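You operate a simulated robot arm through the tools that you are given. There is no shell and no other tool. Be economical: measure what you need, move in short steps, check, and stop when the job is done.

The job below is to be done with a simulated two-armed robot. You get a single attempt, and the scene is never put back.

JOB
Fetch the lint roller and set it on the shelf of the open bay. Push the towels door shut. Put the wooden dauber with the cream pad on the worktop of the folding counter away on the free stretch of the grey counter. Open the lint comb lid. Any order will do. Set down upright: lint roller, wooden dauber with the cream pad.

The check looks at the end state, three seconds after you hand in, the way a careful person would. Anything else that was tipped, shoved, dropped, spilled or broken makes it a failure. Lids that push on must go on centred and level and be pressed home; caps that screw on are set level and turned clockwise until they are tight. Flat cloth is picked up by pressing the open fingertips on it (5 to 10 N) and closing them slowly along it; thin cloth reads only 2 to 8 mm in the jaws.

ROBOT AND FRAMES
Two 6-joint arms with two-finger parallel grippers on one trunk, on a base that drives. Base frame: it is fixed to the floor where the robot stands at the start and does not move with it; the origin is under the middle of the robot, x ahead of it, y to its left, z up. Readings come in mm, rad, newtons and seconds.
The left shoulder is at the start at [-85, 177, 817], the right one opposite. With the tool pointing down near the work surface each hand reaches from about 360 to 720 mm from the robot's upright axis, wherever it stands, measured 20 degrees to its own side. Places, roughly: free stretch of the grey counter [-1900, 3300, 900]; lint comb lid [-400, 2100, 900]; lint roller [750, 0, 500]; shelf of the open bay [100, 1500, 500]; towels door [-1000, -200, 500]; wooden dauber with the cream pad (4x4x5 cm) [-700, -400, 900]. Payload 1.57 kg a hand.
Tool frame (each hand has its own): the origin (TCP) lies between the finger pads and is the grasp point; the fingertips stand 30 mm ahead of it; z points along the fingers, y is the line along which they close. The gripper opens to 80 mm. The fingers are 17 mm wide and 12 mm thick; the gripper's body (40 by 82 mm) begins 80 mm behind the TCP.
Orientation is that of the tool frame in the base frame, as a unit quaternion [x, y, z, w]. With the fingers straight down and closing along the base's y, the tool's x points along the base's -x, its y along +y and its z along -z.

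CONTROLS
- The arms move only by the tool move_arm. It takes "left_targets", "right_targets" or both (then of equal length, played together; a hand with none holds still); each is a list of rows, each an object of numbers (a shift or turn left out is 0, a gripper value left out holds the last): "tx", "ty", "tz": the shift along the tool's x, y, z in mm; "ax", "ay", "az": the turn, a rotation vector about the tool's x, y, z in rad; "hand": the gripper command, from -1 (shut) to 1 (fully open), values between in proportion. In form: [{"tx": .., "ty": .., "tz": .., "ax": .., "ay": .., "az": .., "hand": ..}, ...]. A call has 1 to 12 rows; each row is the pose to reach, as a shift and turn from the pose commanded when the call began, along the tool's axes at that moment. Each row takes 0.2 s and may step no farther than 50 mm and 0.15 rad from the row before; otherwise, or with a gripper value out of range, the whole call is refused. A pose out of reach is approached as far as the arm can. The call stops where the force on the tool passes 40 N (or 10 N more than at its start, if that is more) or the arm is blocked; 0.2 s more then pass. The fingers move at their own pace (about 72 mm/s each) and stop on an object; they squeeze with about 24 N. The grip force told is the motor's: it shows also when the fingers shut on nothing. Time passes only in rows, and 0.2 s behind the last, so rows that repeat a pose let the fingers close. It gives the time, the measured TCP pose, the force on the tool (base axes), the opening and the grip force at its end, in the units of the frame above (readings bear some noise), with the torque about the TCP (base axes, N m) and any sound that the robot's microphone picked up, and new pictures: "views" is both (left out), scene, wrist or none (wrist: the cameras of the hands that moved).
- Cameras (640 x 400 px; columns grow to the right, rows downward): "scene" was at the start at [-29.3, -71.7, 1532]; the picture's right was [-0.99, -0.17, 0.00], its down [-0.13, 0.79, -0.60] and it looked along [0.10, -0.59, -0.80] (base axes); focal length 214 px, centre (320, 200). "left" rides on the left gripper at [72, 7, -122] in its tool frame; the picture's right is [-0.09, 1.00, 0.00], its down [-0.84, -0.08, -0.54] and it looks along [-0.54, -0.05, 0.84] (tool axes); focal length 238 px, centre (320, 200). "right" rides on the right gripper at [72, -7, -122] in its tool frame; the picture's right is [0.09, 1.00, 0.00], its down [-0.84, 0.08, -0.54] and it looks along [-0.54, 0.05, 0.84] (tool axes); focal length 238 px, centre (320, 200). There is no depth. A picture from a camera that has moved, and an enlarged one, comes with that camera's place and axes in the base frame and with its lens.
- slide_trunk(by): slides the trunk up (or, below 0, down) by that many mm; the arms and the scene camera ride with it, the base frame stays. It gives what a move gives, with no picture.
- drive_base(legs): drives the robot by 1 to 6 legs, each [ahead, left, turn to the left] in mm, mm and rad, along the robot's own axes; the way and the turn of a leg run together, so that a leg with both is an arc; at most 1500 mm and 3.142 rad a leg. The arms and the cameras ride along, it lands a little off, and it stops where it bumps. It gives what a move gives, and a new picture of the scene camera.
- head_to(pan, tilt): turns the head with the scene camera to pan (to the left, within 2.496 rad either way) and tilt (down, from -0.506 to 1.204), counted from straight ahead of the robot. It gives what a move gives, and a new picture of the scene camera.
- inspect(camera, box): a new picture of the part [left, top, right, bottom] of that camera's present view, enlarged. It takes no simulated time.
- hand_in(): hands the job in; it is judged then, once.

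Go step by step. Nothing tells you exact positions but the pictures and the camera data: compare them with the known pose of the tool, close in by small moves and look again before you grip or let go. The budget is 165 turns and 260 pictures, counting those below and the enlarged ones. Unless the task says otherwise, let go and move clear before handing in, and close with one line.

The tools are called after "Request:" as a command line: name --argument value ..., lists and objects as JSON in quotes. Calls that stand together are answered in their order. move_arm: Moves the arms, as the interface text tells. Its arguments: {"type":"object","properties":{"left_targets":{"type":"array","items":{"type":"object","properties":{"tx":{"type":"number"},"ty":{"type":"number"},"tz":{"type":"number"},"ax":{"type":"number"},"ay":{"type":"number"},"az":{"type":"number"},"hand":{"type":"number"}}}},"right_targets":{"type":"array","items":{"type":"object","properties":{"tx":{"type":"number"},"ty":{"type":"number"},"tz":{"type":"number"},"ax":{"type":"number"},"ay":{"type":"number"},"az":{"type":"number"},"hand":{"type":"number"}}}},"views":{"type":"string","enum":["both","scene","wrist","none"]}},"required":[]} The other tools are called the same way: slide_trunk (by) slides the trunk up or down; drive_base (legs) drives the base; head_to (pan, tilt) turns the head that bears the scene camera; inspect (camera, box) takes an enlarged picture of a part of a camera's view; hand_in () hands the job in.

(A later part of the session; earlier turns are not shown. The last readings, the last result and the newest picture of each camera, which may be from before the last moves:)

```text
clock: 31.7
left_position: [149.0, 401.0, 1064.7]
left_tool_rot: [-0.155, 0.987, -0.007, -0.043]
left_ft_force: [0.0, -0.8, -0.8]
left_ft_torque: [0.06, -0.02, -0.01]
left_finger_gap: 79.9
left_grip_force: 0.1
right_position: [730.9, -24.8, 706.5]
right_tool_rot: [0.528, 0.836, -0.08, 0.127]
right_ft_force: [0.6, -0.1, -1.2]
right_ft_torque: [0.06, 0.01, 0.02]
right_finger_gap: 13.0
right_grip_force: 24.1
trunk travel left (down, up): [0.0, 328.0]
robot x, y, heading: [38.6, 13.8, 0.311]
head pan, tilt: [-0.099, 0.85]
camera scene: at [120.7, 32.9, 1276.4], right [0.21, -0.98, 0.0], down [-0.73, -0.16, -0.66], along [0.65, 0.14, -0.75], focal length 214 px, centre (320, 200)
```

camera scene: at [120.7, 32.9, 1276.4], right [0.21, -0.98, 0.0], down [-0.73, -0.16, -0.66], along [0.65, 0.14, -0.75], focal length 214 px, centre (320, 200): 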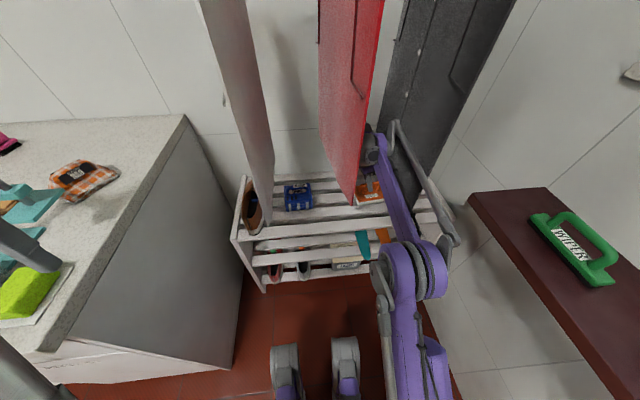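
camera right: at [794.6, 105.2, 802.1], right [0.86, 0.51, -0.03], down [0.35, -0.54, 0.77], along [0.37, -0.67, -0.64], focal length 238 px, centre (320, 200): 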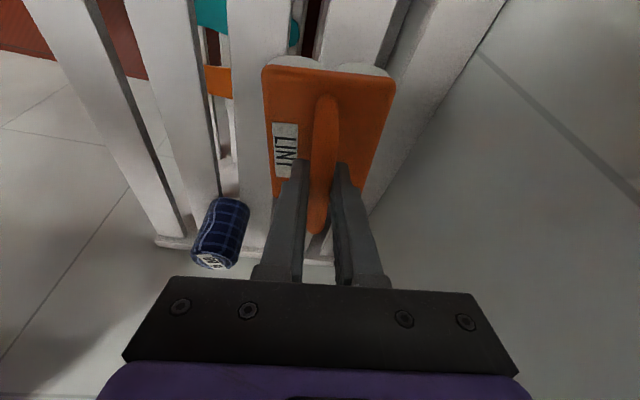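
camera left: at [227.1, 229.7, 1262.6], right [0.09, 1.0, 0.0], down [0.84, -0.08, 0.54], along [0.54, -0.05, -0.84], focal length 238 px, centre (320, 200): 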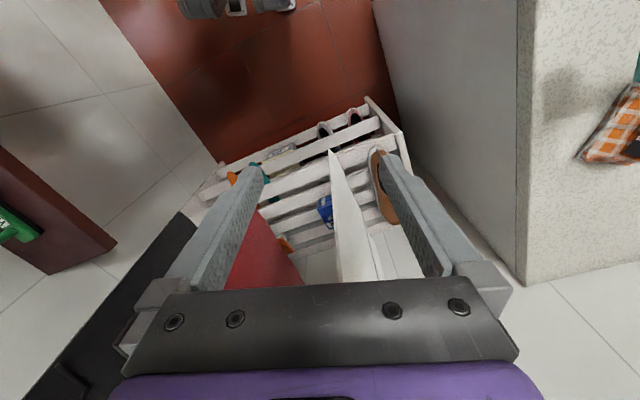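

Coming out well; the red garment is still swivelled. I back another 100 mm.

Request:
drive_base --legs '[[-100, 0, 0]]'

Request:
inspect --camera "scene" --box '[280, 0, 480, 220]'

```text
clock: 32.9
left_position: [53.1, 370.9, 1065.9]
left_tool_rot: [-0.155, 0.987, -0.007, -0.043]
left_ft_force: [0.0, -1.1, -0.8]
left_ft_torque: [0.03, -0.01, -0.03]
left_finger_gap: 80.3
left_grip_force: 0.0
right_position: [636.6, -56.4, 706.6]
right_tool_rot: [0.529, 0.835, -0.08, 0.126]
right_ft_force: [-0.1, -0.2, -2.2]
right_ft_torque: [0.02, 0.0, -0.02]
right_finger_gap: 13.1
right_grip_force: 23.6
trunk travel left (down, up): [0.0, 328.0]
robot x, y, heading: [-56.7, -16.9, 0.314]
head pan, tilt: [-0.099, 0.85]
camera scene: at [25.6, 2.1, 1276.4], right [0.21, -0.98, 0.0], down [-0.73, -0.16, -0.66], along [0.65, 0.14, -0.75], focal length 214 px, centre (320, 200)
```

scene: 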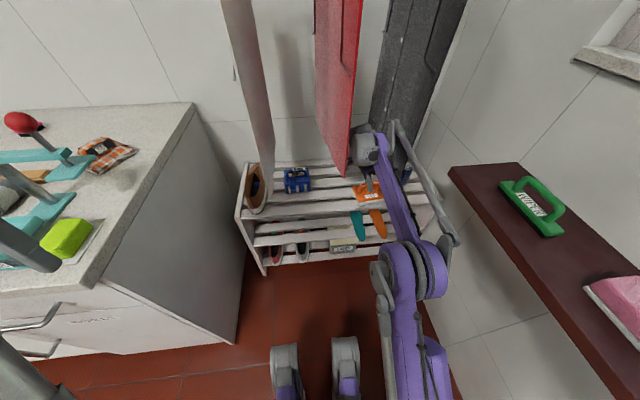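

```text
1.82 times, centred on (380, 110) of scene
camera zoom: at [25.6, 2.1, 1276.4], right [0.21, -0.98, 0.0], down [-0.73, -0.16, -0.66], along [0.65, 0.14, -0.75], focal length 390 px, centre (211, 364)
```

zoom: 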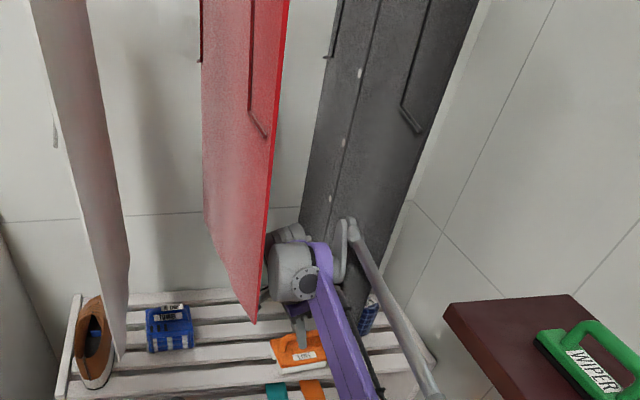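

The wrist now sits beside the red garment's front half. I retract 100 mm, so I can then nudge its front edge gently back in line.

Request:
move_arm --right_targets '[{"ty": -35, "tx": 4, "tz": -1}, {"ty": -70, "tx": 8, "tz": -2}, {"ty": -100, "tx": 12, "tz": -4}, {"ty": -100, "tx": 12, "tz": -4}]' --views "both"

```text
clock: 33.9
left_position: [53.8, 371.9, 1065.2]
left_tool_rot: [-0.154, 0.987, -0.007, -0.043]
left_ft_force: [1.0, 0.3, -0.4]
left_ft_torque: [-0.01, -0.03, 0.02]
left_finger_gap: 80.0
left_grip_force: 0.1
right_position: [537.6, -87.6, 708.0]
right_tool_rot: [0.529, 0.835, -0.081, 0.126]
right_ft_force: [-0.3, 1.0, -1.7]
right_ft_torque: [0.04, 0.01, 0.0]
right_finger_gap: 13.2
right_grip_force: 23.6
trunk travel left (down, up): [0.0, 328.0]
robot x, y, heading: [-57.1, -15.4, 0.312]
head pan, tilt: [-0.099, 0.85]
camera scene: at [26.6, 2.4, 1276.3], right [0.21, -0.98, 0.0], down [-0.73, -0.16, -0.66], along [0.65, 0.14, -0.75], focal length 214 px, centre (320, 200)
camera right: at [487.7, 2.9, 803.3], right [0.86, 0.51, -0.03], down [0.34, -0.54, 0.77], along [0.37, -0.67, -0.64], focal length 238 px, centre (320, 200)
```

scene: 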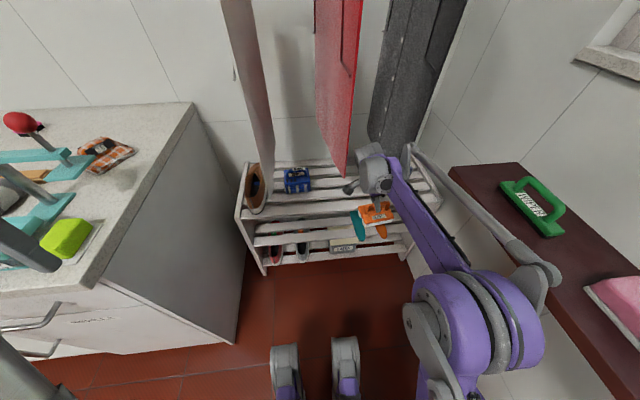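
right: 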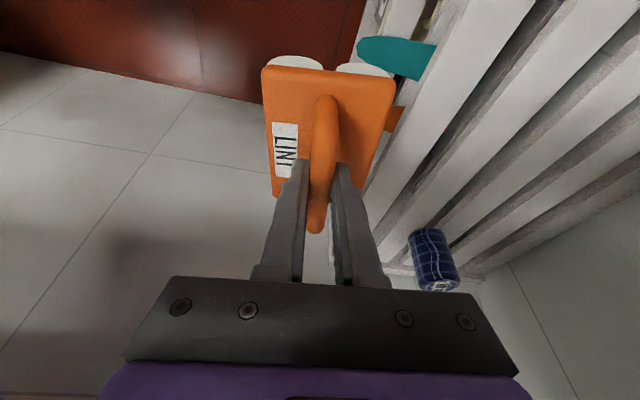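

I nudge: raise slightly and move toward the red's front edge by 50 mm.

Request:
move_arm --right_targets '[{"tx": -6, "tz": -19}, {"tx": -12, "tz": -38}, {"tx": 2, "tz": -42, "ty": 2}, {"tx": 17, "tz": -47, "ty": 4}, {"tx": 36, "tz": -53, "ty": 6}]' --views "scene"

```text
clock: 35.1
left_position: [53.7, 370.9, 1065.6]
left_tool_rot: [-0.154, 0.987, -0.007, -0.045]
left_ft_force: [0.6, 0.4, -0.2]
left_ft_torque: [-0.04, 0.04, 0.0]
left_finger_gap: 80.1
left_grip_force: 0.1
right_position: [523.4, -39.9, 747.4]
right_tool_rot: [0.53, 0.835, -0.08, 0.126]
right_ft_force: [0.6, 0.6, -2.1]
right_ft_torque: [0.0, -0.01, 0.0]
right_finger_gap: 13.3
right_grip_force: 23.5
trunk travel left (down, up): [0.0, 328.0]
robot x, y, heading: [-58.8, -18.0, 0.31]
head pan, tilt: [-0.099, 0.85]
camera scene: at [26.4, 2.5, 1276.3], right [0.21, -0.98, 0.0], down [-0.73, -0.16, -0.66], along [0.65, 0.14, -0.75], focal length 214 px, centre (320, 200)
```

scene: 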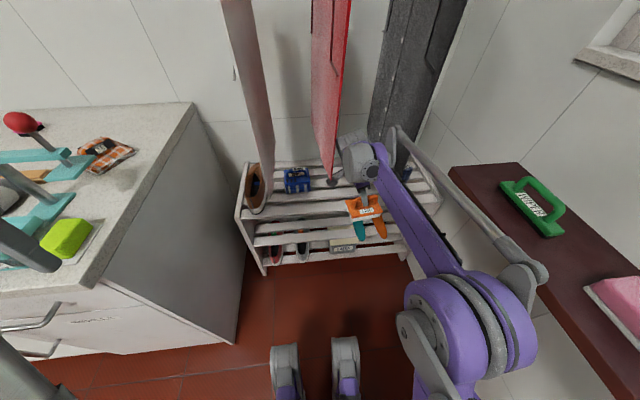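

The garment swings back with the push. Another 28 mm.

Request:
move_arm --right_targets '[{"tx": 9, "tz": -3, "ty": 1}, {"tx": 18, "tz": -6, "ty": 2}, {"tx": 27, "tz": -8, "ty": 3}, {"tx": 27, "tz": -8, "ty": 3}]' --views "scene"

```text
clock: 36.1
left_position: [53.4, 370.4, 1064.5]
left_tool_rot: [-0.154, 0.987, -0.007, -0.044]
left_ft_force: [0.1, 0.4, 0.1]
left_ft_torque: [0.03, 0.03, 0.02]
left_finger_gap: 79.9
left_grip_force: 0.0
right_position: [514.7, -14.0, 746.1]
right_tool_rot: [0.529, 0.835, -0.08, 0.126]
right_ft_force: [0.7, -0.2, -1.2]
right_ft_torque: [0.02, -0.01, 0.0]
right_finger_gap: 13.2
right_grip_force: 24.0
trunk travel left (down, up): [0.0, 328.0]
robot x, y, heading: [-54.1, -23.3, 0.31]
head pan, tilt: [-0.099, 0.85]
camera scene: at [26.4, 2.3, 1276.3], right [0.21, -0.98, 0.0], down [-0.73, -0.16, -0.66], along [0.65, 0.14, -0.75], focal length 214 px, centre (320, 200)
```

scene: 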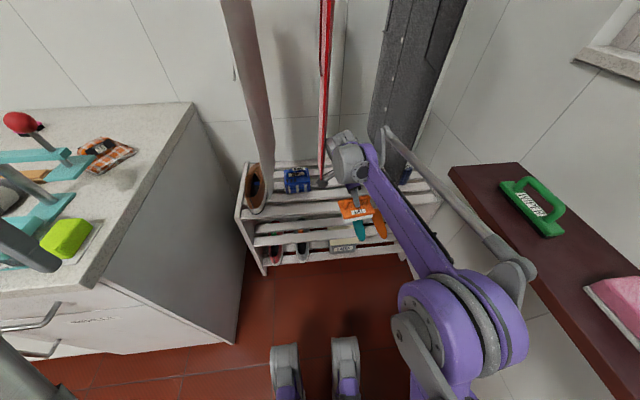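

The red garment hangs in line again. I move off it, pull back and raise the trunk.

Request:
move_arm --right_targets '[{"tx": -19, "tz": 6, "ty": -3}, {"tx": -38, "tz": 12, "ty": -5}, {"tx": -34, "tz": 11, "ty": -45}, {"tx": -30, "tz": 10, "ty": -85}, {"tx": -26, "tz": 8, "ty": -125}, {"tx": -10, "tz": 4, "ty": -165}]' --views "none"

Request:
slide_trunk --by 328

Request:
inspect --camera "scene" --box '[0, 0, 640, 400]'

```text
clock: 37.5
left_position: [53.0, 370.5, 1065.2]
left_tool_rot: [-0.155, 0.987, -0.007, -0.044]
left_ft_force: [0.6, 0.8, -0.3]
left_ft_torque: [-0.03, 0.03, -0.02]
left_finger_gap: 80.0
left_grip_force: 0.1
right_position: [369.1, -94.2, 748.8]
right_tool_rot: [0.528, 0.836, -0.08, 0.126]
right_ft_force: [-0.8, -0.3, -1.5]
right_ft_torque: [0.03, 0.02, 0.01]
right_finger_gap: 13.2
right_grip_force: 23.7
trunk travel left (down, up): [0.0, 328.0]
robot x, y, heading: [-57.7, -18.6, 0.307]
head pan, tilt: [-0.099, 0.85]
```

```text
clock: 40.7
left_position: [54.2, 370.9, 1392.6]
left_tool_rot: [-0.155, 0.987, -0.006, -0.044]
left_ft_force: [0.0, -0.6, 0.1]
left_ft_torque: [-0.01, -0.04, 0.0]
left_finger_gap: 79.8
left_grip_force: 0.1
right_position: [370.4, -94.2, 1073.5]
right_tool_rot: [0.528, 0.836, -0.08, 0.126]
right_ft_force: [-0.2, -1.1, -1.3]
right_ft_torque: [-0.01, 0.01, -0.02]
right_finger_gap: 13.2
right_grip_force: 23.8
trunk travel left (down, up): [-328.0, 0.0]
robot x, y, heading: [-59.7, -18.4, 0.31]
head pan, tilt: [-0.099, 0.85]
```

```text
1.00 times, centred on (320, 200) of scene (not enlarged: the box is as wide or as high as the picture)
camera zoom: at [-24.5, -14.0, 1609.2], right [0.21, -0.98, 0.0], down [-0.73, -0.16, -0.66], along [0.65, 0.14, -0.75], focal length 214 px, centre (320, 200)
```

zoom: 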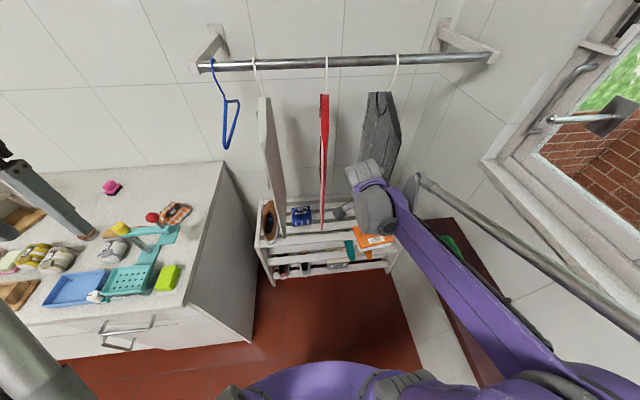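

Garments look in place. Now I turn left a quarter, to face along the aisle, and look.

Request:
drive_base --legs '[[0, 0, 1.57]]'

Request:
head_to --pan 0 --tilt 0.5

```text
clock: 45.0
left_position: [-452.3, 75.9, 1392.7]
left_tool_rot: [0.821, -0.57, 0.036, 0.025]
left_ft_force: [0.6, 0.2, 0.3]
left_ft_torque: [0.02, -0.02, 0.0]
left_finger_gap: 80.3
left_grip_force: 0.0
right_position: [-3.0, 412.4, 1072.8]
right_tool_rot: [-0.238, 0.96, 0.036, 0.145]
right_ft_force: [-0.1, 0.4, -1.3]
right_ft_torque: [0.02, 0.01, 0.03]
right_finger_gap: 13.0
right_grip_force: 24.2
trunk travel left (down, up): [-328.0, 0.0]
robot x, y, heading: [-53.9, -18.3, 1.922]
head pan, tilt: [-0.099, 0.85]
camera scene: at [-63.6, 17.9, 1609.3], right [0.97, 0.25, 0.0], down [0.19, -0.73, -0.66], along [-0.17, 0.64, -0.75], focal length 214 px, centre (320, 200)
```

scene: 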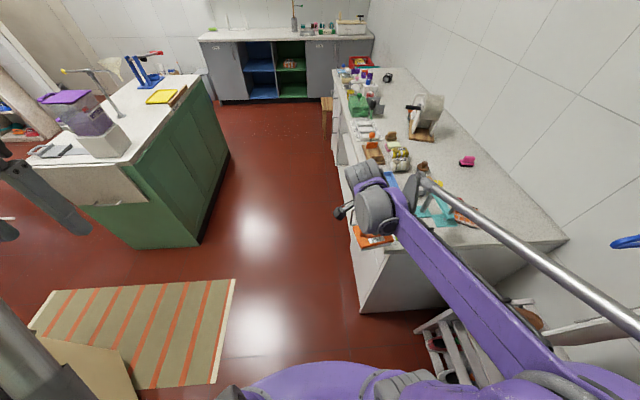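

```text
clock: 45.9
left_position: [-451.2, 76.3, 1391.9]
left_tool_rot: [0.82, -0.57, 0.037, 0.026]
left_ft_force: [-0.1, -0.9, 0.2]
left_ft_torque: [-0.01, 0.01, 0.0]
left_finger_gap: 80.2
left_grip_force: 0.0
right_position: [-1.5, 413.3, 1072.7]
right_tool_rot: [-0.238, 0.96, 0.036, 0.145]
right_ft_force: [-0.3, 0.6, -0.8]
right_ft_torque: [-0.04, 0.03, 0.01]
right_finger_gap: 13.1
right_grip_force: 24.0
trunk travel left (down, up): [-328.0, 0.0]
robot x, y, heading: [-56.9, -20.8, 1.922]
head pan, tilt: [0.0, 0.499]
camera scene: at [-75.4, 27.6, 1639.2], right [0.94, 0.35, 0.0], down [0.17, -0.45, -0.88], along [-0.3, 0.82, -0.48], focal length 214 px, centre (320, 200)
```

scene: 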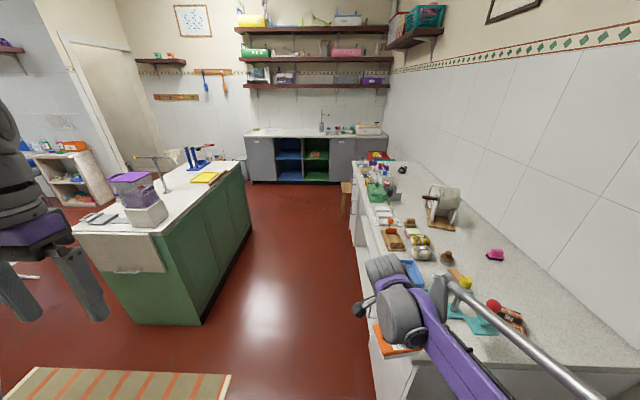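

The aisle ahead is clear. I move left off the counter and ahead.

Request:
drive_base --legs '[[100, 300, -0.035], [800, 20, 0]]'

Request:
head_to --pan -0.9 --tilt 0.7

```text
clock: 48.0
left_position: [-618.8, 80.9, 1391.9]
left_tool_rot: [0.817, -0.575, 0.038, 0.024]
left_ft_force: [-0.3, -1.6, -0.6]
left_ft_torque: [-0.03, -0.05, -0.01]
left_finger_gap: 80.4
left_grip_force: 0.1
right_position: [-165.4, 410.7, 1074.4]
right_tool_rot: [-0.232, 0.961, 0.035, 0.146]
right_ft_force: [0.0, -0.7, -1.5]
right_ft_torque: [0.01, -0.01, -0.02]
right_finger_gap: 13.3
right_grip_force: 23.7
trunk travel left (down, up): [-328.0, 0.0]
robot x, y, heading: [-227.1, -20.0, 1.915]
head pan, tilt: [0.0, 0.499]
stopped in leg 1: the robot was blocked; the commanded pose is now the measured one
camera scene: at [-244.9, 25.3, 1639.2], right [0.94, 0.33, 0.0], down [0.16, -0.45, -0.88], along [-0.29, 0.83, -0.48], focal length 214 px, centre (320, 200)
```

scene: 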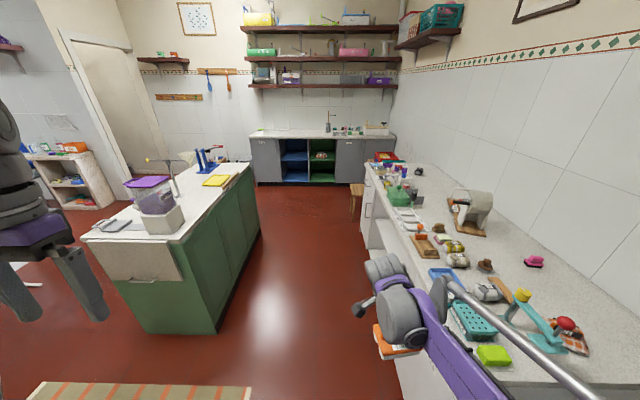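

```text
clock: 49.2
left_position: [-615.7, 79.8, 1393.5]
left_tool_rot: [0.816, -0.576, 0.036, 0.025]
left_ft_force: [-0.2, -0.7, 0.4]
left_ft_torque: [0.02, -0.01, 0.02]
left_finger_gap: 80.3
left_grip_force: 0.0
right_position: [-161.1, 409.5, 1073.2]
right_tool_rot: [-0.231, 0.961, 0.035, 0.146]
right_ft_force: [0.1, -0.5, -0.2]
right_ft_torque: [-0.03, 0.0, 0.01]
right_finger_gap: 13.0
right_grip_force: 23.9
trunk travel left (down, up): [-328.0, 0.0]
robot x, y, heading: [-220.2, -20.5, 1.915]
head pan, tilt: [-0.901, 0.7]
camera scene: at [-164.5, 12.2, 1621.5], right [0.85, -0.53, 0.0], down [-0.34, -0.55, -0.76], along [0.41, 0.65, -0.64], focal length 214 px, centre (320, 200)
```

scene: 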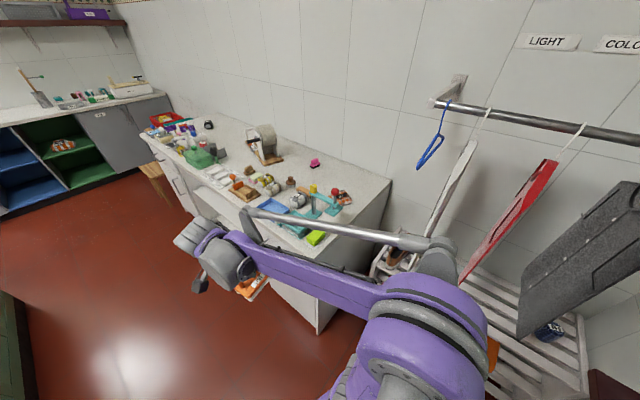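

Blocked on the left. I look left-behind to see by what.

Request:
head_to --pan 1.6 --tilt 0.9

```text
clock: 51.5
left_position: [-615.5, 80.5, 1392.5]
left_tool_rot: [0.816, -0.576, 0.037, 0.026]
left_ft_force: [0.5, 0.1, 0.5]
left_ft_torque: [-0.01, 0.01, 0.0]
left_finger_gap: 80.1
left_grip_force: 0.0
right_position: [-160.6, 409.7, 1072.4]
right_tool_rot: [-0.232, 0.961, 0.035, 0.146]
right_ft_force: [-0.3, 0.0, -0.6]
right_ft_torque: [0.0, 0.01, 0.04]
right_finger_gap: 13.1
right_grip_force: 23.6
trunk travel left (down, up): [-328.0, 0.0]
robot x, y, heading: [-224.3, -22.5, 1.912]
head pan, tilt: [1.6, 0.901]
camera scene: at [-280.0, -87.3, 1605.4], right [-0.36, 0.93, 0.0], down [0.73, 0.28, -0.62], along [-0.58, -0.22, -0.78], focal length 214 px, centre (320, 200)
```

scene: 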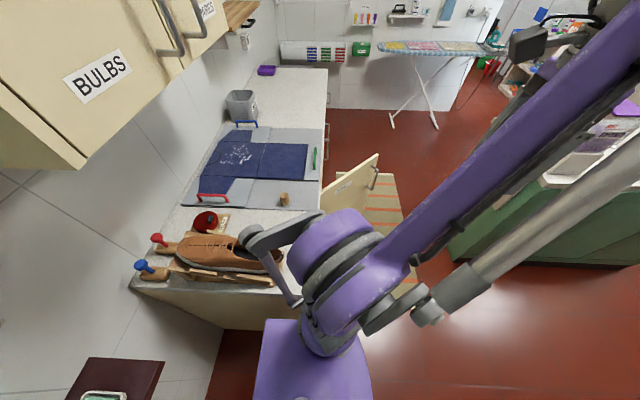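

Folding counter's corner is beside me. I drive straight ahead away from it, then left.

Request:
drive_base --legs '[[350, 0, 0], [450, 180, -0.03]]'

Request:
head_to --pan -0.9 --tilt 0.8

```text
clock: 56.2
left_position: [-1046.4, 787.7, 1392.4]
left_tool_rot: [0.808, -0.587, 0.036, 0.026]
left_ft_force: [0.0, 0.3, -0.2]
left_ft_torque: [0.01, 0.02, 0.03]
left_finger_gap: 80.0
left_grip_force: 0.1
right_position: [-581.8, 1103.2, 1074.6]
right_tool_rot: [-0.218, 0.964, 0.034, 0.146]
right_ft_force: [0.1, -0.2, -1.0]
right_ft_torque: [0.01, 0.0, -0.01]
right_finger_gap: 12.9
right_grip_force: 23.8
trunk travel left (down, up): [-328.0, 0.0]
robot x, y, heading: [-652.9, 673.8, 1.88]
head pan, tilt: [1.6, 0.901]
camera scene: at [-715.2, 610.3, 1605.2], right [-0.34, 0.94, 0.0], down [0.74, 0.26, -0.62], along [-0.59, -0.21, -0.78], focal length 214 px, centre (320, 200)
```

scene: 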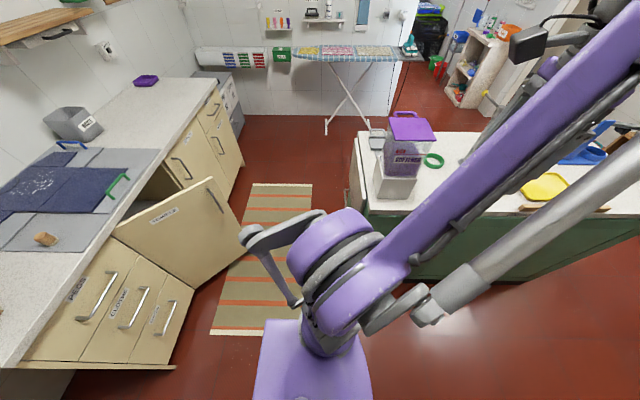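

```text
clock: 58.5
left_position: [-1045.9, 788.4, 1392.7]
left_tool_rot: [0.808, -0.588, 0.036, 0.027]
left_ft_force: [0.1, -0.6, 0.4]
left_ft_torque: [0.0, 0.0, 0.0]
left_finger_gap: 79.9
left_grip_force: 0.1
right_position: [-581.0, 1104.9, 1073.2]
right_tool_rot: [-0.217, 0.965, 0.033, 0.146]
right_ft_force: [-1.0, -0.1, -1.4]
right_ft_torque: [-0.01, 0.02, -0.04]
right_finger_gap: 13.3
right_grip_force: 23.9
trunk travel left (down, up): [-328.0, 0.0]
robot x, y, heading: [-656.3, 676.5, 1.883]
head pan, tilt: [-0.901, 0.799]
camera scene: at [-599.6, 703.2, 1613.3], right [0.83, -0.55, 0.0], down [-0.4, -0.6, -0.7], along [0.39, 0.58, -0.72], focal length 214 px, centre (320, 200)
```

scene: 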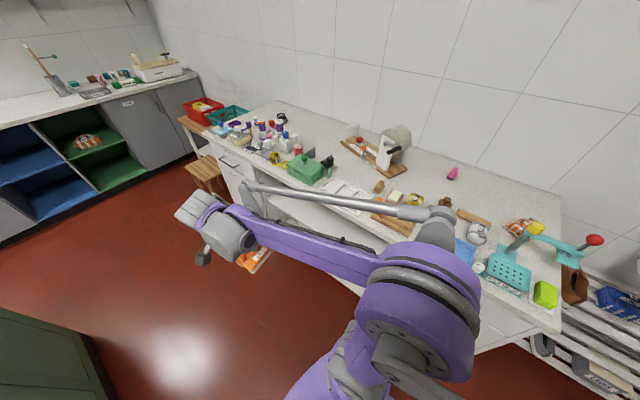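

Aisle position s≈−409, n≈849. I drive ahead to the bay and turn to face the counter.

Request:
drive_base --legs '[[450, 0, 0], [0, 0, -1.565]]'

Request:
head_to --pan 0 --tilt 0.75

```text
clock: 65.0
left_position: [-684.4, 1490.5, 1393.0]
left_tool_rot: [-0.157, 0.987, -0.007, -0.044]
left_ft_force: [0.3, 0.3, 0.3]
left_ft_torque: [-0.01, 0.0, 0.0]
left_finger_gap: 79.8
left_grip_force: 0.1
right_position: [-366.1, 1026.6, 1073.0]
right_tool_rot: [0.527, 0.837, -0.08, 0.127]
right_ft_force: [-0.1, 0.1, -1.1]
right_ft_torque: [0.03, 0.01, -0.03]
right_finger_gap: 13.1
right_grip_force: 24.2
trunk travel left (down, up): [-328.0, 0.0]
robot x, y, heading: [-793.2, 1100.7, 0.316]
head pan, tilt: [-0.901, 0.799]
camera scene: at [-769.5, 1044.0, 1613.3], right [-0.55, -0.83, 0.0], down [-0.6, 0.4, -0.7], along [0.58, -0.38, -0.72], focal length 214 px, centre (320, 200)
```

scene: 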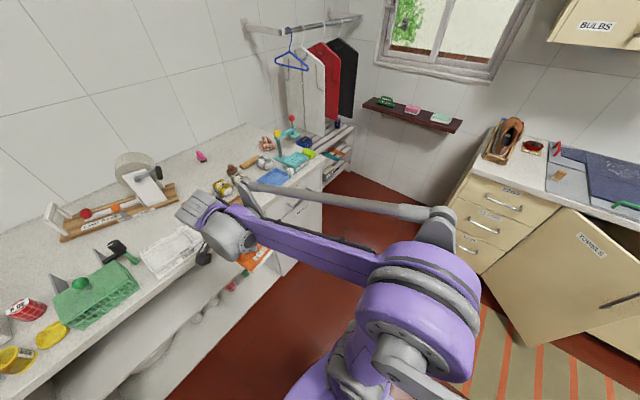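

```text
clock: 66.2
left_position: [-683.4, 1489.7, 1392.7]
left_tool_rot: [-0.157, 0.987, -0.007, -0.045]
left_ft_force: [0.2, 0.5, 0.0]
left_ft_torque: [0.05, 0.01, 0.03]
left_finger_gap: 80.2
left_grip_force: 0.1
right_position: [-366.4, 1028.1, 1072.9]
right_tool_rot: [0.527, 0.837, -0.08, 0.128]
right_ft_force: [0.3, -0.2, -1.4]
right_ft_torque: [0.05, 0.0, -0.05]
right_finger_gap: 13.1
right_grip_force: 24.2
trunk travel left (down, up): [-328.0, 0.0]
robot x, y, heading: [-797.2, 1099.1, 0.32]
head pan, tilt: [0.0, 0.75]
camera scene: at [-758.0, 1114.2, 1617.3], right [0.31, -0.95, 0.0], down [-0.65, -0.21, -0.73], along [0.7, 0.23, -0.68], focal length 214 px, centre (320, 200)
```

scene: 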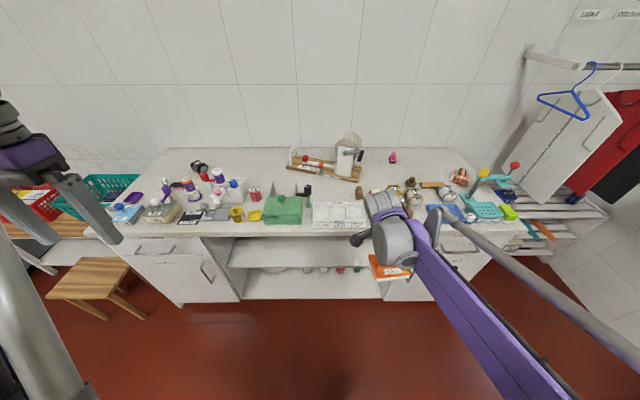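

The open bay is below the counter between n≈1030 and 1650, with a mid shelf and a lower floor. I lower the trunk some to look inside.

Request:
slide_trunk --by -328

Request:
head_to --pan 0.1 --tilt 0.5

Request:
inspect --camera "scene" --box '[200, 180, 420, 318]'

```text
clock: 69.4
left_position: [-684.0, 1490.8, 1064.2]
left_tool_rot: [-0.157, 0.987, -0.007, -0.044]
left_ft_force: [-0.4, -0.3, -0.3]
left_ft_torque: [-0.04, 0.01, -0.02]
left_finger_gap: 80.1
left_grip_force: 0.0
right_position: [-365.6, 1027.9, 744.7]
right_tool_rot: [0.526, 0.837, -0.08, 0.127]
right_ft_force: [0.1, -1.3, -2.1]
right_ft_torque: [-0.01, 0.05, -0.02]
right_finger_gap: 13.2
right_grip_force: 23.6
trunk travel left (down, up): [0.0, 328.0]
robot x, y, heading: [-797.3, 1098.6, 0.317]
head pan, tilt: [0.0, 0.75]
```

```text
clock: 70.2
left_position: [-684.4, 1490.4, 1064.7]
left_tool_rot: [-0.157, 0.987, -0.007, -0.044]
left_ft_force: [-0.6, -0.3, 0.3]
left_ft_torque: [0.0, 0.01, 0.02]
left_finger_gap: 79.5
left_grip_force: 0.0
right_position: [-365.0, 1028.2, 746.1]
right_tool_rot: [0.527, 0.836, -0.08, 0.127]
right_ft_force: [-0.1, 0.0, -1.4]
right_ft_torque: [-0.02, 0.04, -0.02]
right_finger_gap: 13.0
right_grip_force: 23.8
trunk travel left (down, up): [0.0, 328.0]
robot x, y, heading: [-792.8, 1099.3, 0.314]
head pan, tilt: [0.099, 0.499]
camera scene: at [-703.2, 1141.7, 1306.1], right [0.4, -0.92, 0.0], down [-0.44, -0.19, -0.88], along [0.8, 0.35, -0.48], focal length 214 px, centre (320, 200)
```

scene: 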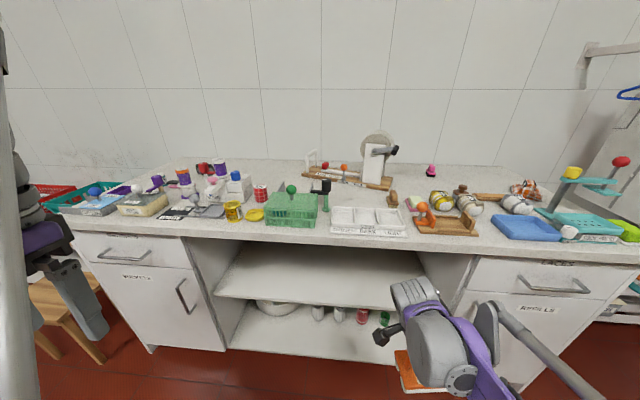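

```text
2.90 times, centred on (310, 249) of scene
camera zoom: at [-703.2, 1141.7, 1306.1], right [0.4, -0.92, 0.0], down [-0.44, -0.19, -0.88], along [0.8, 0.35, -0.48], focal length 622 px, centre (349, 58)
```

zoom: 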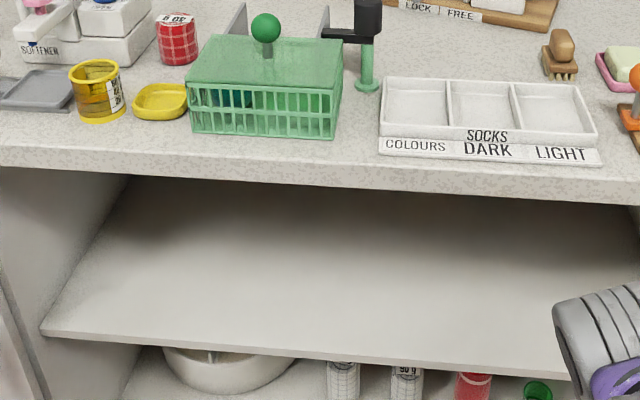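

The bay's middle shelf (z≈605) is empty. The present near-vertical grip won't fit under the counter, so I'll set the roller briefly on the free spot of the counter behind the socks tray and regrip with more lean. Raise trunk and turn the tool so the lean points to me.

Request:
slide_trunk --by 328

Request:
move_arm --right_targets '[{"ax": -0.0426, "az": -0.1375}, {"ax": -0.0852, "az": -0.275}, {"ax": -0.1278, "az": -0.4125}, {"ax": -0.1704, "az": -0.55}, {"ax": -0.213, "az": -0.6875}, {"ax": -0.2556, "az": -0.825}, {"ax": -0.2982, "az": -0.9625}, {"ax": -0.3408, "az": -1.1}, {"ax": -0.3834, "az": -1.2375}, {"ax": -0.426, "az": -1.375}]' --views "wrist"

Request:
drive_base --legs '[[200, 100, 0]]'

```text
clock: 73.4
left_position: [-683.8, 1488.3, 1391.9]
left_tool_rot: [-0.157, 0.987, -0.005, -0.044]
left_ft_force: [0.0, -0.1, -0.2]
left_ft_torque: [0.0, -0.03, 0.02]
left_finger_gap: 79.8
left_grip_force: 0.1
right_position: [-367.1, 1027.0, 1073.2]
right_tool_rot: [0.526, 0.838, -0.079, 0.126]
right_ft_force: [-0.5, -0.2, -0.9]
right_ft_torque: [0.02, -0.02, 0.05]
right_finger_gap: 13.2
right_grip_force: 23.8
trunk travel left (down, up): [-328.0, 0.0]
robot x, y, heading: [-790.0, 1103.1, 0.318]
head pan, tilt: [0.099, 0.499]
```

```text
clock: 75.6
left_position: [-683.8, 1490.1, 1392.6]
left_tool_rot: [-0.156, 0.987, -0.007, -0.044]
left_ft_force: [0.6, 0.2, 0.1]
left_ft_torque: [0.01, 0.02, 0.02]
left_finger_gap: 80.2
left_grip_force: 0.2
right_position: [-365.4, 1026.9, 1072.5]
right_tool_rot: [-0.157, 0.976, 0.024, 0.148]
right_ft_force: [0.3, -0.2, -1.8]
right_ft_torque: [-0.04, 0.04, 0.01]
right_finger_gap: 13.3
right_grip_force: 23.6
trunk travel left (down, up): [-328.0, 0.0]
robot x, y, heading: [-793.4, 1099.3, 0.318]
head pan, tilt: [0.099, 0.499]
camera right: at [-463.3, 987.2, 1168.6], right [-0.4, 0.92, -0.03], down [0.58, 0.27, 0.77], along [0.71, 0.29, -0.64], focal length 238 px, centre (320, 200)
```

right: 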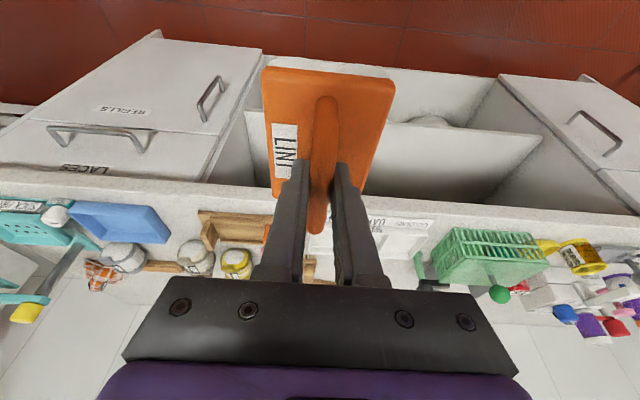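

```text
clock: 77.3
left_position: [-524.7, 1645.7, 1393.2]
left_tool_rot: [-0.157, 0.987, -0.007, -0.044]
left_ft_force: [0.3, 0.6, 0.3]
left_ft_torque: [0.01, 0.03, 0.0]
left_finger_gap: 79.9
left_grip_force: 0.0
right_position: [-207.4, 1183.1, 1073.7]
right_tool_rot: [-0.155, 0.977, 0.025, 0.147]
right_ft_force: [0.5, -0.2, -1.4]
right_ft_torque: [0.0, 0.0, 0.01]
right_finger_gap: 13.0
right_grip_force: 24.0
trunk travel left (down, up): [-328.0, 0.0]
robot x, y, heading: [-637.1, 1258.1, 0.315]
head pan, tilt: [0.099, 0.499]
camera scene: at [-594.9, 1280.5, 1639.1], right [0.4, -0.91, 0.0], down [-0.44, -0.19, -0.88], along [0.8, 0.35, -0.48], focal length 214 px, centre (320, 200)
```

scene: 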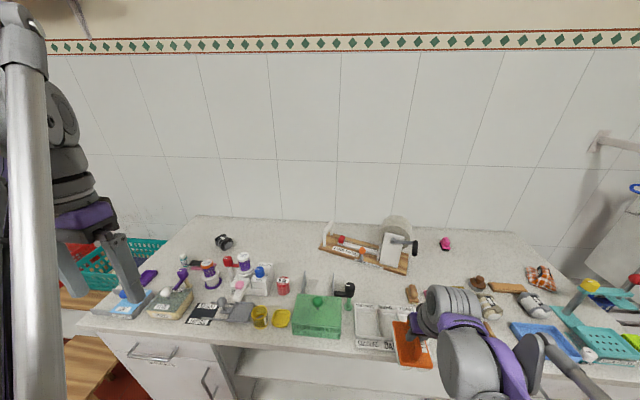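

Over the counter front now. I drive 60 mm ahead and view the target spot.

Request:
drive_base --legs '[[60, 0, 0]]'

Request:
head_to --pan -0.15 --tilt 0.8

Request:
inspect --camera "scene" --box '[220, 100, 420, 225]'

```text
clock: 78.3
left_position: [-471.8, 1663.1, 1392.8]
left_tool_rot: [-0.157, 0.987, -0.007, -0.044]
left_ft_force: [-0.9, -0.4, -0.2]
left_ft_torque: [-0.02, 0.0, 0.04]
left_finger_gap: 80.0
left_grip_force: 0.1
right_position: [-152.8, 1199.7, 1073.6]
right_tool_rot: [-0.155, 0.976, 0.024, 0.148]
right_ft_force: [-0.6, -0.5, -1.2]
right_ft_torque: [0.02, -0.03, -0.02]
right_finger_gap: 13.0
right_grip_force: 24.1
trunk travel left (down, up): [-328.0, 0.0]
robot x, y, heading: [-581.3, 1275.7, 0.31]
head pan, tilt: [0.099, 0.499]
camera scene: at [-541.0, 1298.1, 1638.9], right [0.4, -0.92, 0.0], down [-0.44, -0.19, -0.88], along [0.8, 0.35, -0.48], focal length 214 px, centre (320, 200)
```

scene: 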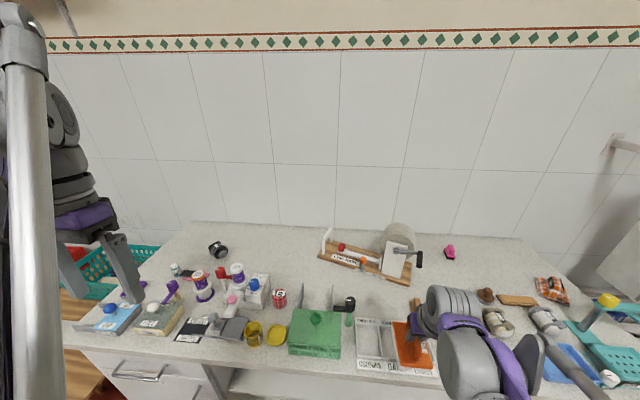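

```text
clock: 79.1
left_position: [-468.4, 1663.9, 1392.7]
left_tool_rot: [-0.158, 0.987, -0.007, -0.044]
left_ft_force: [-0.1, -0.1, -0.1]
left_ft_torque: [-0.01, 0.02, 0.0]
left_finger_gap: 80.1
left_grip_force: 0.0
right_position: [-150.7, 1201.2, 1074.1]
right_tool_rot: [-0.155, 0.976, 0.024, 0.148]
right_ft_force: [0.6, -0.6, -1.5]
right_ft_torque: [-0.03, 0.02, 0.04]
right_finger_gap: 12.9
right_grip_force: 24.4
trunk travel left (down, up): [-328.0, 0.0]
robot x, y, heading: [-578.2, 1274.4, 0.311]
head pan, tilt: [-0.15, 0.799]
camera scene: at [-541.1, 1276.2, 1613.4], right [0.17, -0.99, 0.0], down [-0.71, -0.12, -0.7], along [0.69, 0.12, -0.72], focal length 214 px, centre (320, 200)
```

scene: 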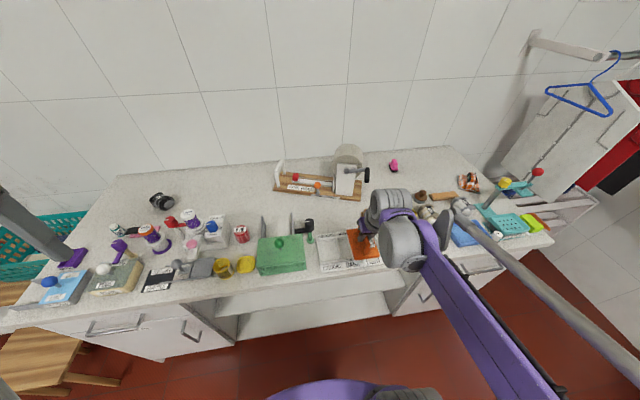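

```text
3.20 times, centred on (320, 162) of scene
camera zoom: at [-541.1, 1276.2, 1613.4], right [0.17, -0.99, 0.0], down [-0.71, -0.12, -0.7], along [0.69, 0.12, -0.72], focal length 686 px, centre (320, 320)
```

zoom: 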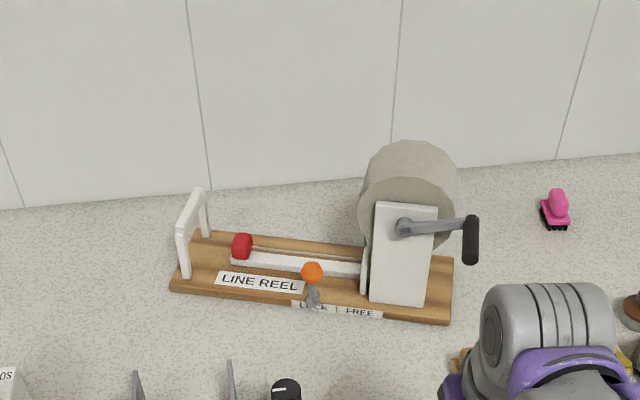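

The spot between tray and line reel is about s 415–530, n 1170–1240. I carry the roller over it at height.

Request:
move_arm --right_targets '[{"tx": -45, "tz": 14, "ty": 4}, {"tx": -90, "tz": 28, "ty": 8}, {"tx": -135, "tz": 42, "ty": 12}, {"tx": -180, "tz": 56, "ty": 16}, {"tx": -226, "tz": 70, "ty": 18}, {"tx": -226, "tz": 70, "ty": 18}]' --views "both"

```text
clock: 80.5
left_position: [-471.5, 1664.0, 1393.2]
left_tool_rot: [-0.157, 0.987, -0.007, -0.044]
left_ft_force: [-0.7, -0.3, -0.4]
left_ft_torque: [0.01, 0.0, 0.03]
left_finger_gap: 80.0
left_grip_force: 0.1
right_position: [67.9, 1292.1, 1071.5]
right_tool_rot: [-0.155, 0.977, 0.023, 0.147]
right_ft_force: [-0.2, 0.2, -2.1]
right_ft_torque: [0.01, 0.01, -0.01]
right_finger_gap: 13.1
right_grip_force: 23.9
trunk travel left (down, up): [-328.0, 0.0]
robot x, y, heading: [-577.8, 1272.1, 0.318]
head pan, tilt: [-0.15, 0.799]
camera scene: at [-543.0, 1275.5, 1613.3], right [0.16, -0.99, 0.0], down [-0.71, -0.12, -0.7], along [0.69, 0.12, -0.72], focal length 214 px, centre (320, 200)
camera right: at [-29.0, 1252.6, 1167.3], right [-0.39, 0.92, -0.03], down [0.58, 0.27, 0.77], along [0.71, 0.29, -0.64], focal length 238 px, centre (320, 200)
```

scene: 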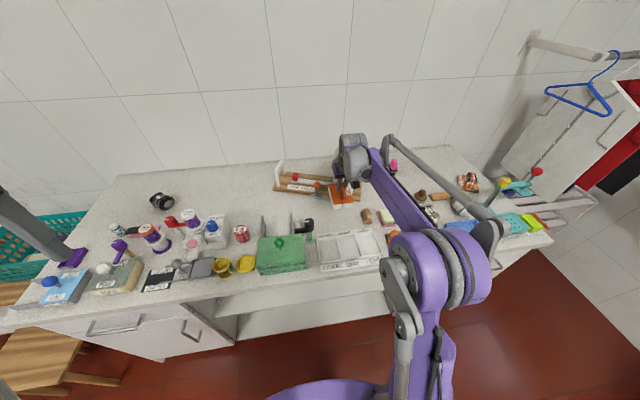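
right: 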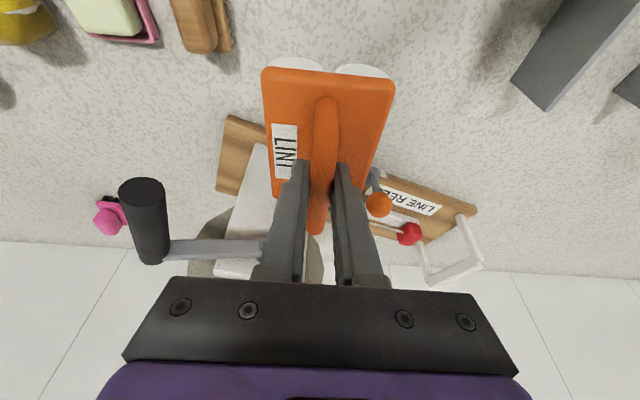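

Ground projection shows the footprint fits clear of tray and reel board. I descend 60 mm.

Request:
move_arm --right_targets '[{"tx": 3, "tz": 30}, {"tx": 10, "tz": 60}, {"tx": 10, "tz": 60}]' --views "wrist"

Request:
inspect --camera "scene" --box '[300, 150, 400, 212]'

```text
clock: 81.3
left_position: [-468.2, 1663.9, 1392.3]
left_tool_rot: [-0.158, 0.986, -0.007, -0.045]
left_ft_force: [0.0, 0.8, 0.0]
left_ft_torque: [0.01, 0.04, -0.01]
left_finger_gap: 80.0
left_grip_force: 0.1
right_position: [75.9, 1294.1, 1014.9]
right_tool_rot: [-0.155, 0.976, 0.024, 0.148]
right_ft_force: [-0.2, -0.2, -1.7]
right_ft_torque: [0.0, 0.01, 0.03]
right_finger_gap: 13.0
right_grip_force: 24.0
trunk travel left (down, up): [-328.0, 0.0]
robot x, y, heading: [-575.8, 1273.8, 0.315]
head pan, tilt: [-0.15, 0.799]
camera right: at [-21.1, 1255.3, 1109.6], right [-0.39, 0.92, -0.03], down [0.58, 0.27, 0.77], along [0.71, 0.29, -0.64], focal length 238 px, centre (320, 200)
```

right: 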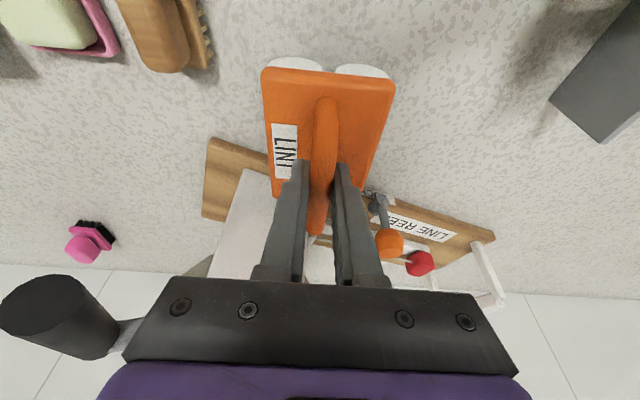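

```text
6.40 times, centred on (350, 181) of scene
camera zoom: at [-541.9, 1275.9, 1613.3], right [0.16, -0.99, 0.0], down [-0.71, -0.12, -0.7], along [0.69, 0.12, -0.72], focal length 1373 px, centre (128, 322)
```

zoom: 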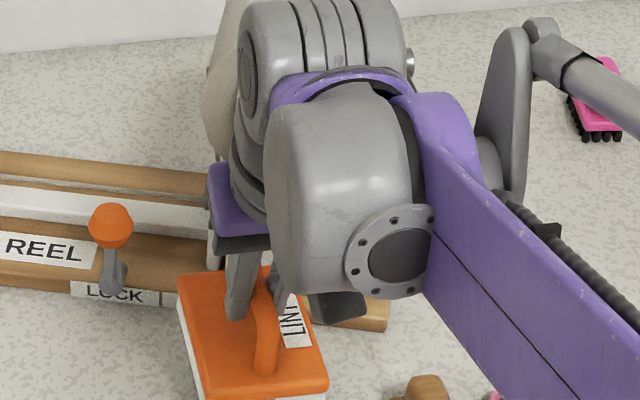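

Clear of the reel. I descend to about 990, then finer.

Request:
move_arm --right_targets '[{"tx": 3.5, "tz": 12}, {"tx": 7, "tz": 23}, {"tx": 7, "tz": 23}]' --views "wrist"

Request:
inspect --camera "scene" --box '[310, 180, 370, 218]'

```text
clock: 82.1
left_position: [-468.6, 1663.8, 1392.6]
left_tool_rot: [-0.157, 0.987, -0.007, -0.044]
left_ft_force: [0.3, -0.2, 0.1]
left_ft_torque: [-0.01, 0.0, 0.01]
left_finger_gap: 80.0
left_grip_force: 0.1
right_position: [74.7, 1295.4, 989.0]
right_tool_rot: [-0.156, 0.976, 0.023, 0.148]
right_ft_force: [-0.8, 0.7, -1.6]
right_ft_torque: [0.0, 0.0, -0.01]
right_finger_gap: 13.3
right_grip_force: 24.2
trunk travel left (down, up): [-328.0, 0.0]
robot x, y, heading: [-578.8, 1273.2, 0.313]
head pan, tilt: [-0.15, 0.799]
camera right: at [-21.0, 1255.0, 1084.3], right [-0.39, 0.92, -0.03], down [0.58, 0.27, 0.77], along [0.71, 0.29, -0.64], focal length 238 px, centre (320, 200)
```

right: 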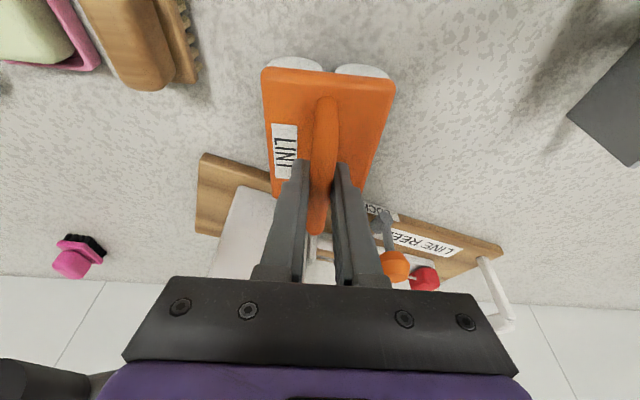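

```text
10.53 times, centred on (340, 199) of scene
camera zoom: at [-541.8, 1275.9, 1613.3], right [0.16, -0.99, 0.0], down [-0.71, -0.12, -0.7], along [0.69, 0.12, -0.72], focal length 2258 px, centre (110, 210)
```

zoom: 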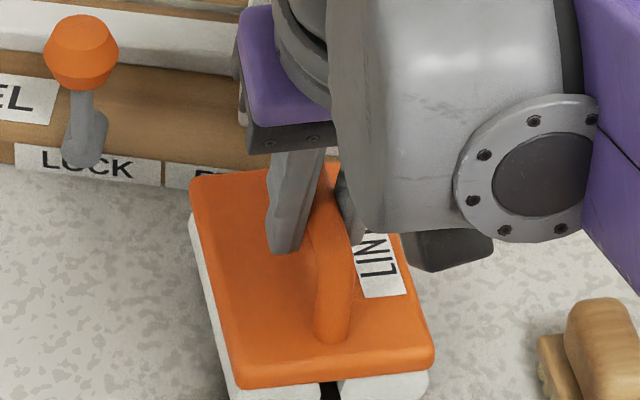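

Margins are fine (≈18 mm to the board). I descend to contact in small steps.

Request:
move_arm --right_targets '[{"tx": 1, "tz": 3.5}, {"tx": 1.5, "tz": 6}]' --views "none"

Request:
inspect --camera "scene" --box '[310, 180, 370, 218]'

```text
clock: 82.7
left_position: [-470.7, 1665.1, 1392.7]
left_tool_rot: [-0.157, 0.987, -0.008, -0.043]
left_ft_force: [-0.3, -0.1, 0.0]
left_ft_torque: [0.0, -0.01, 0.04]
left_finger_gap: 80.1
left_grip_force: 0.1
right_position: [75.7, 1294.7, 984.2]
right_tool_rot: [-0.155, 0.976, 0.023, 0.149]
right_ft_force: [-0.6, 1.1, 17.5]
right_ft_torque: [-0.01, -0.05, -0.02]
right_finger_gap: 13.6
right_grip_force: 23.2
trunk travel left (down, up): [-328.0, 0.0]
robot x, y, heading: [-578.1, 1277.5, 0.317]
head pan, tilt: [-0.15, 0.799]
```

```text
10.53 times, centred on (340, 199) of scene
camera zoom: at [-543.9, 1276.2, 1613.6], right [0.17, -0.99, 0.0], down [-0.71, -0.12, -0.7], along [0.69, 0.12, -0.72], focal length 2258 px, centre (110, 210)
```

zoom: 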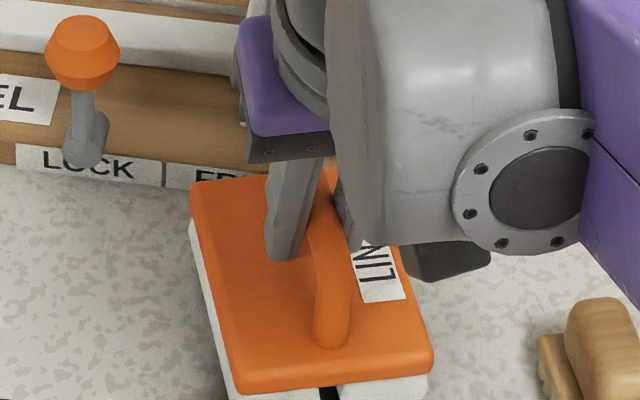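

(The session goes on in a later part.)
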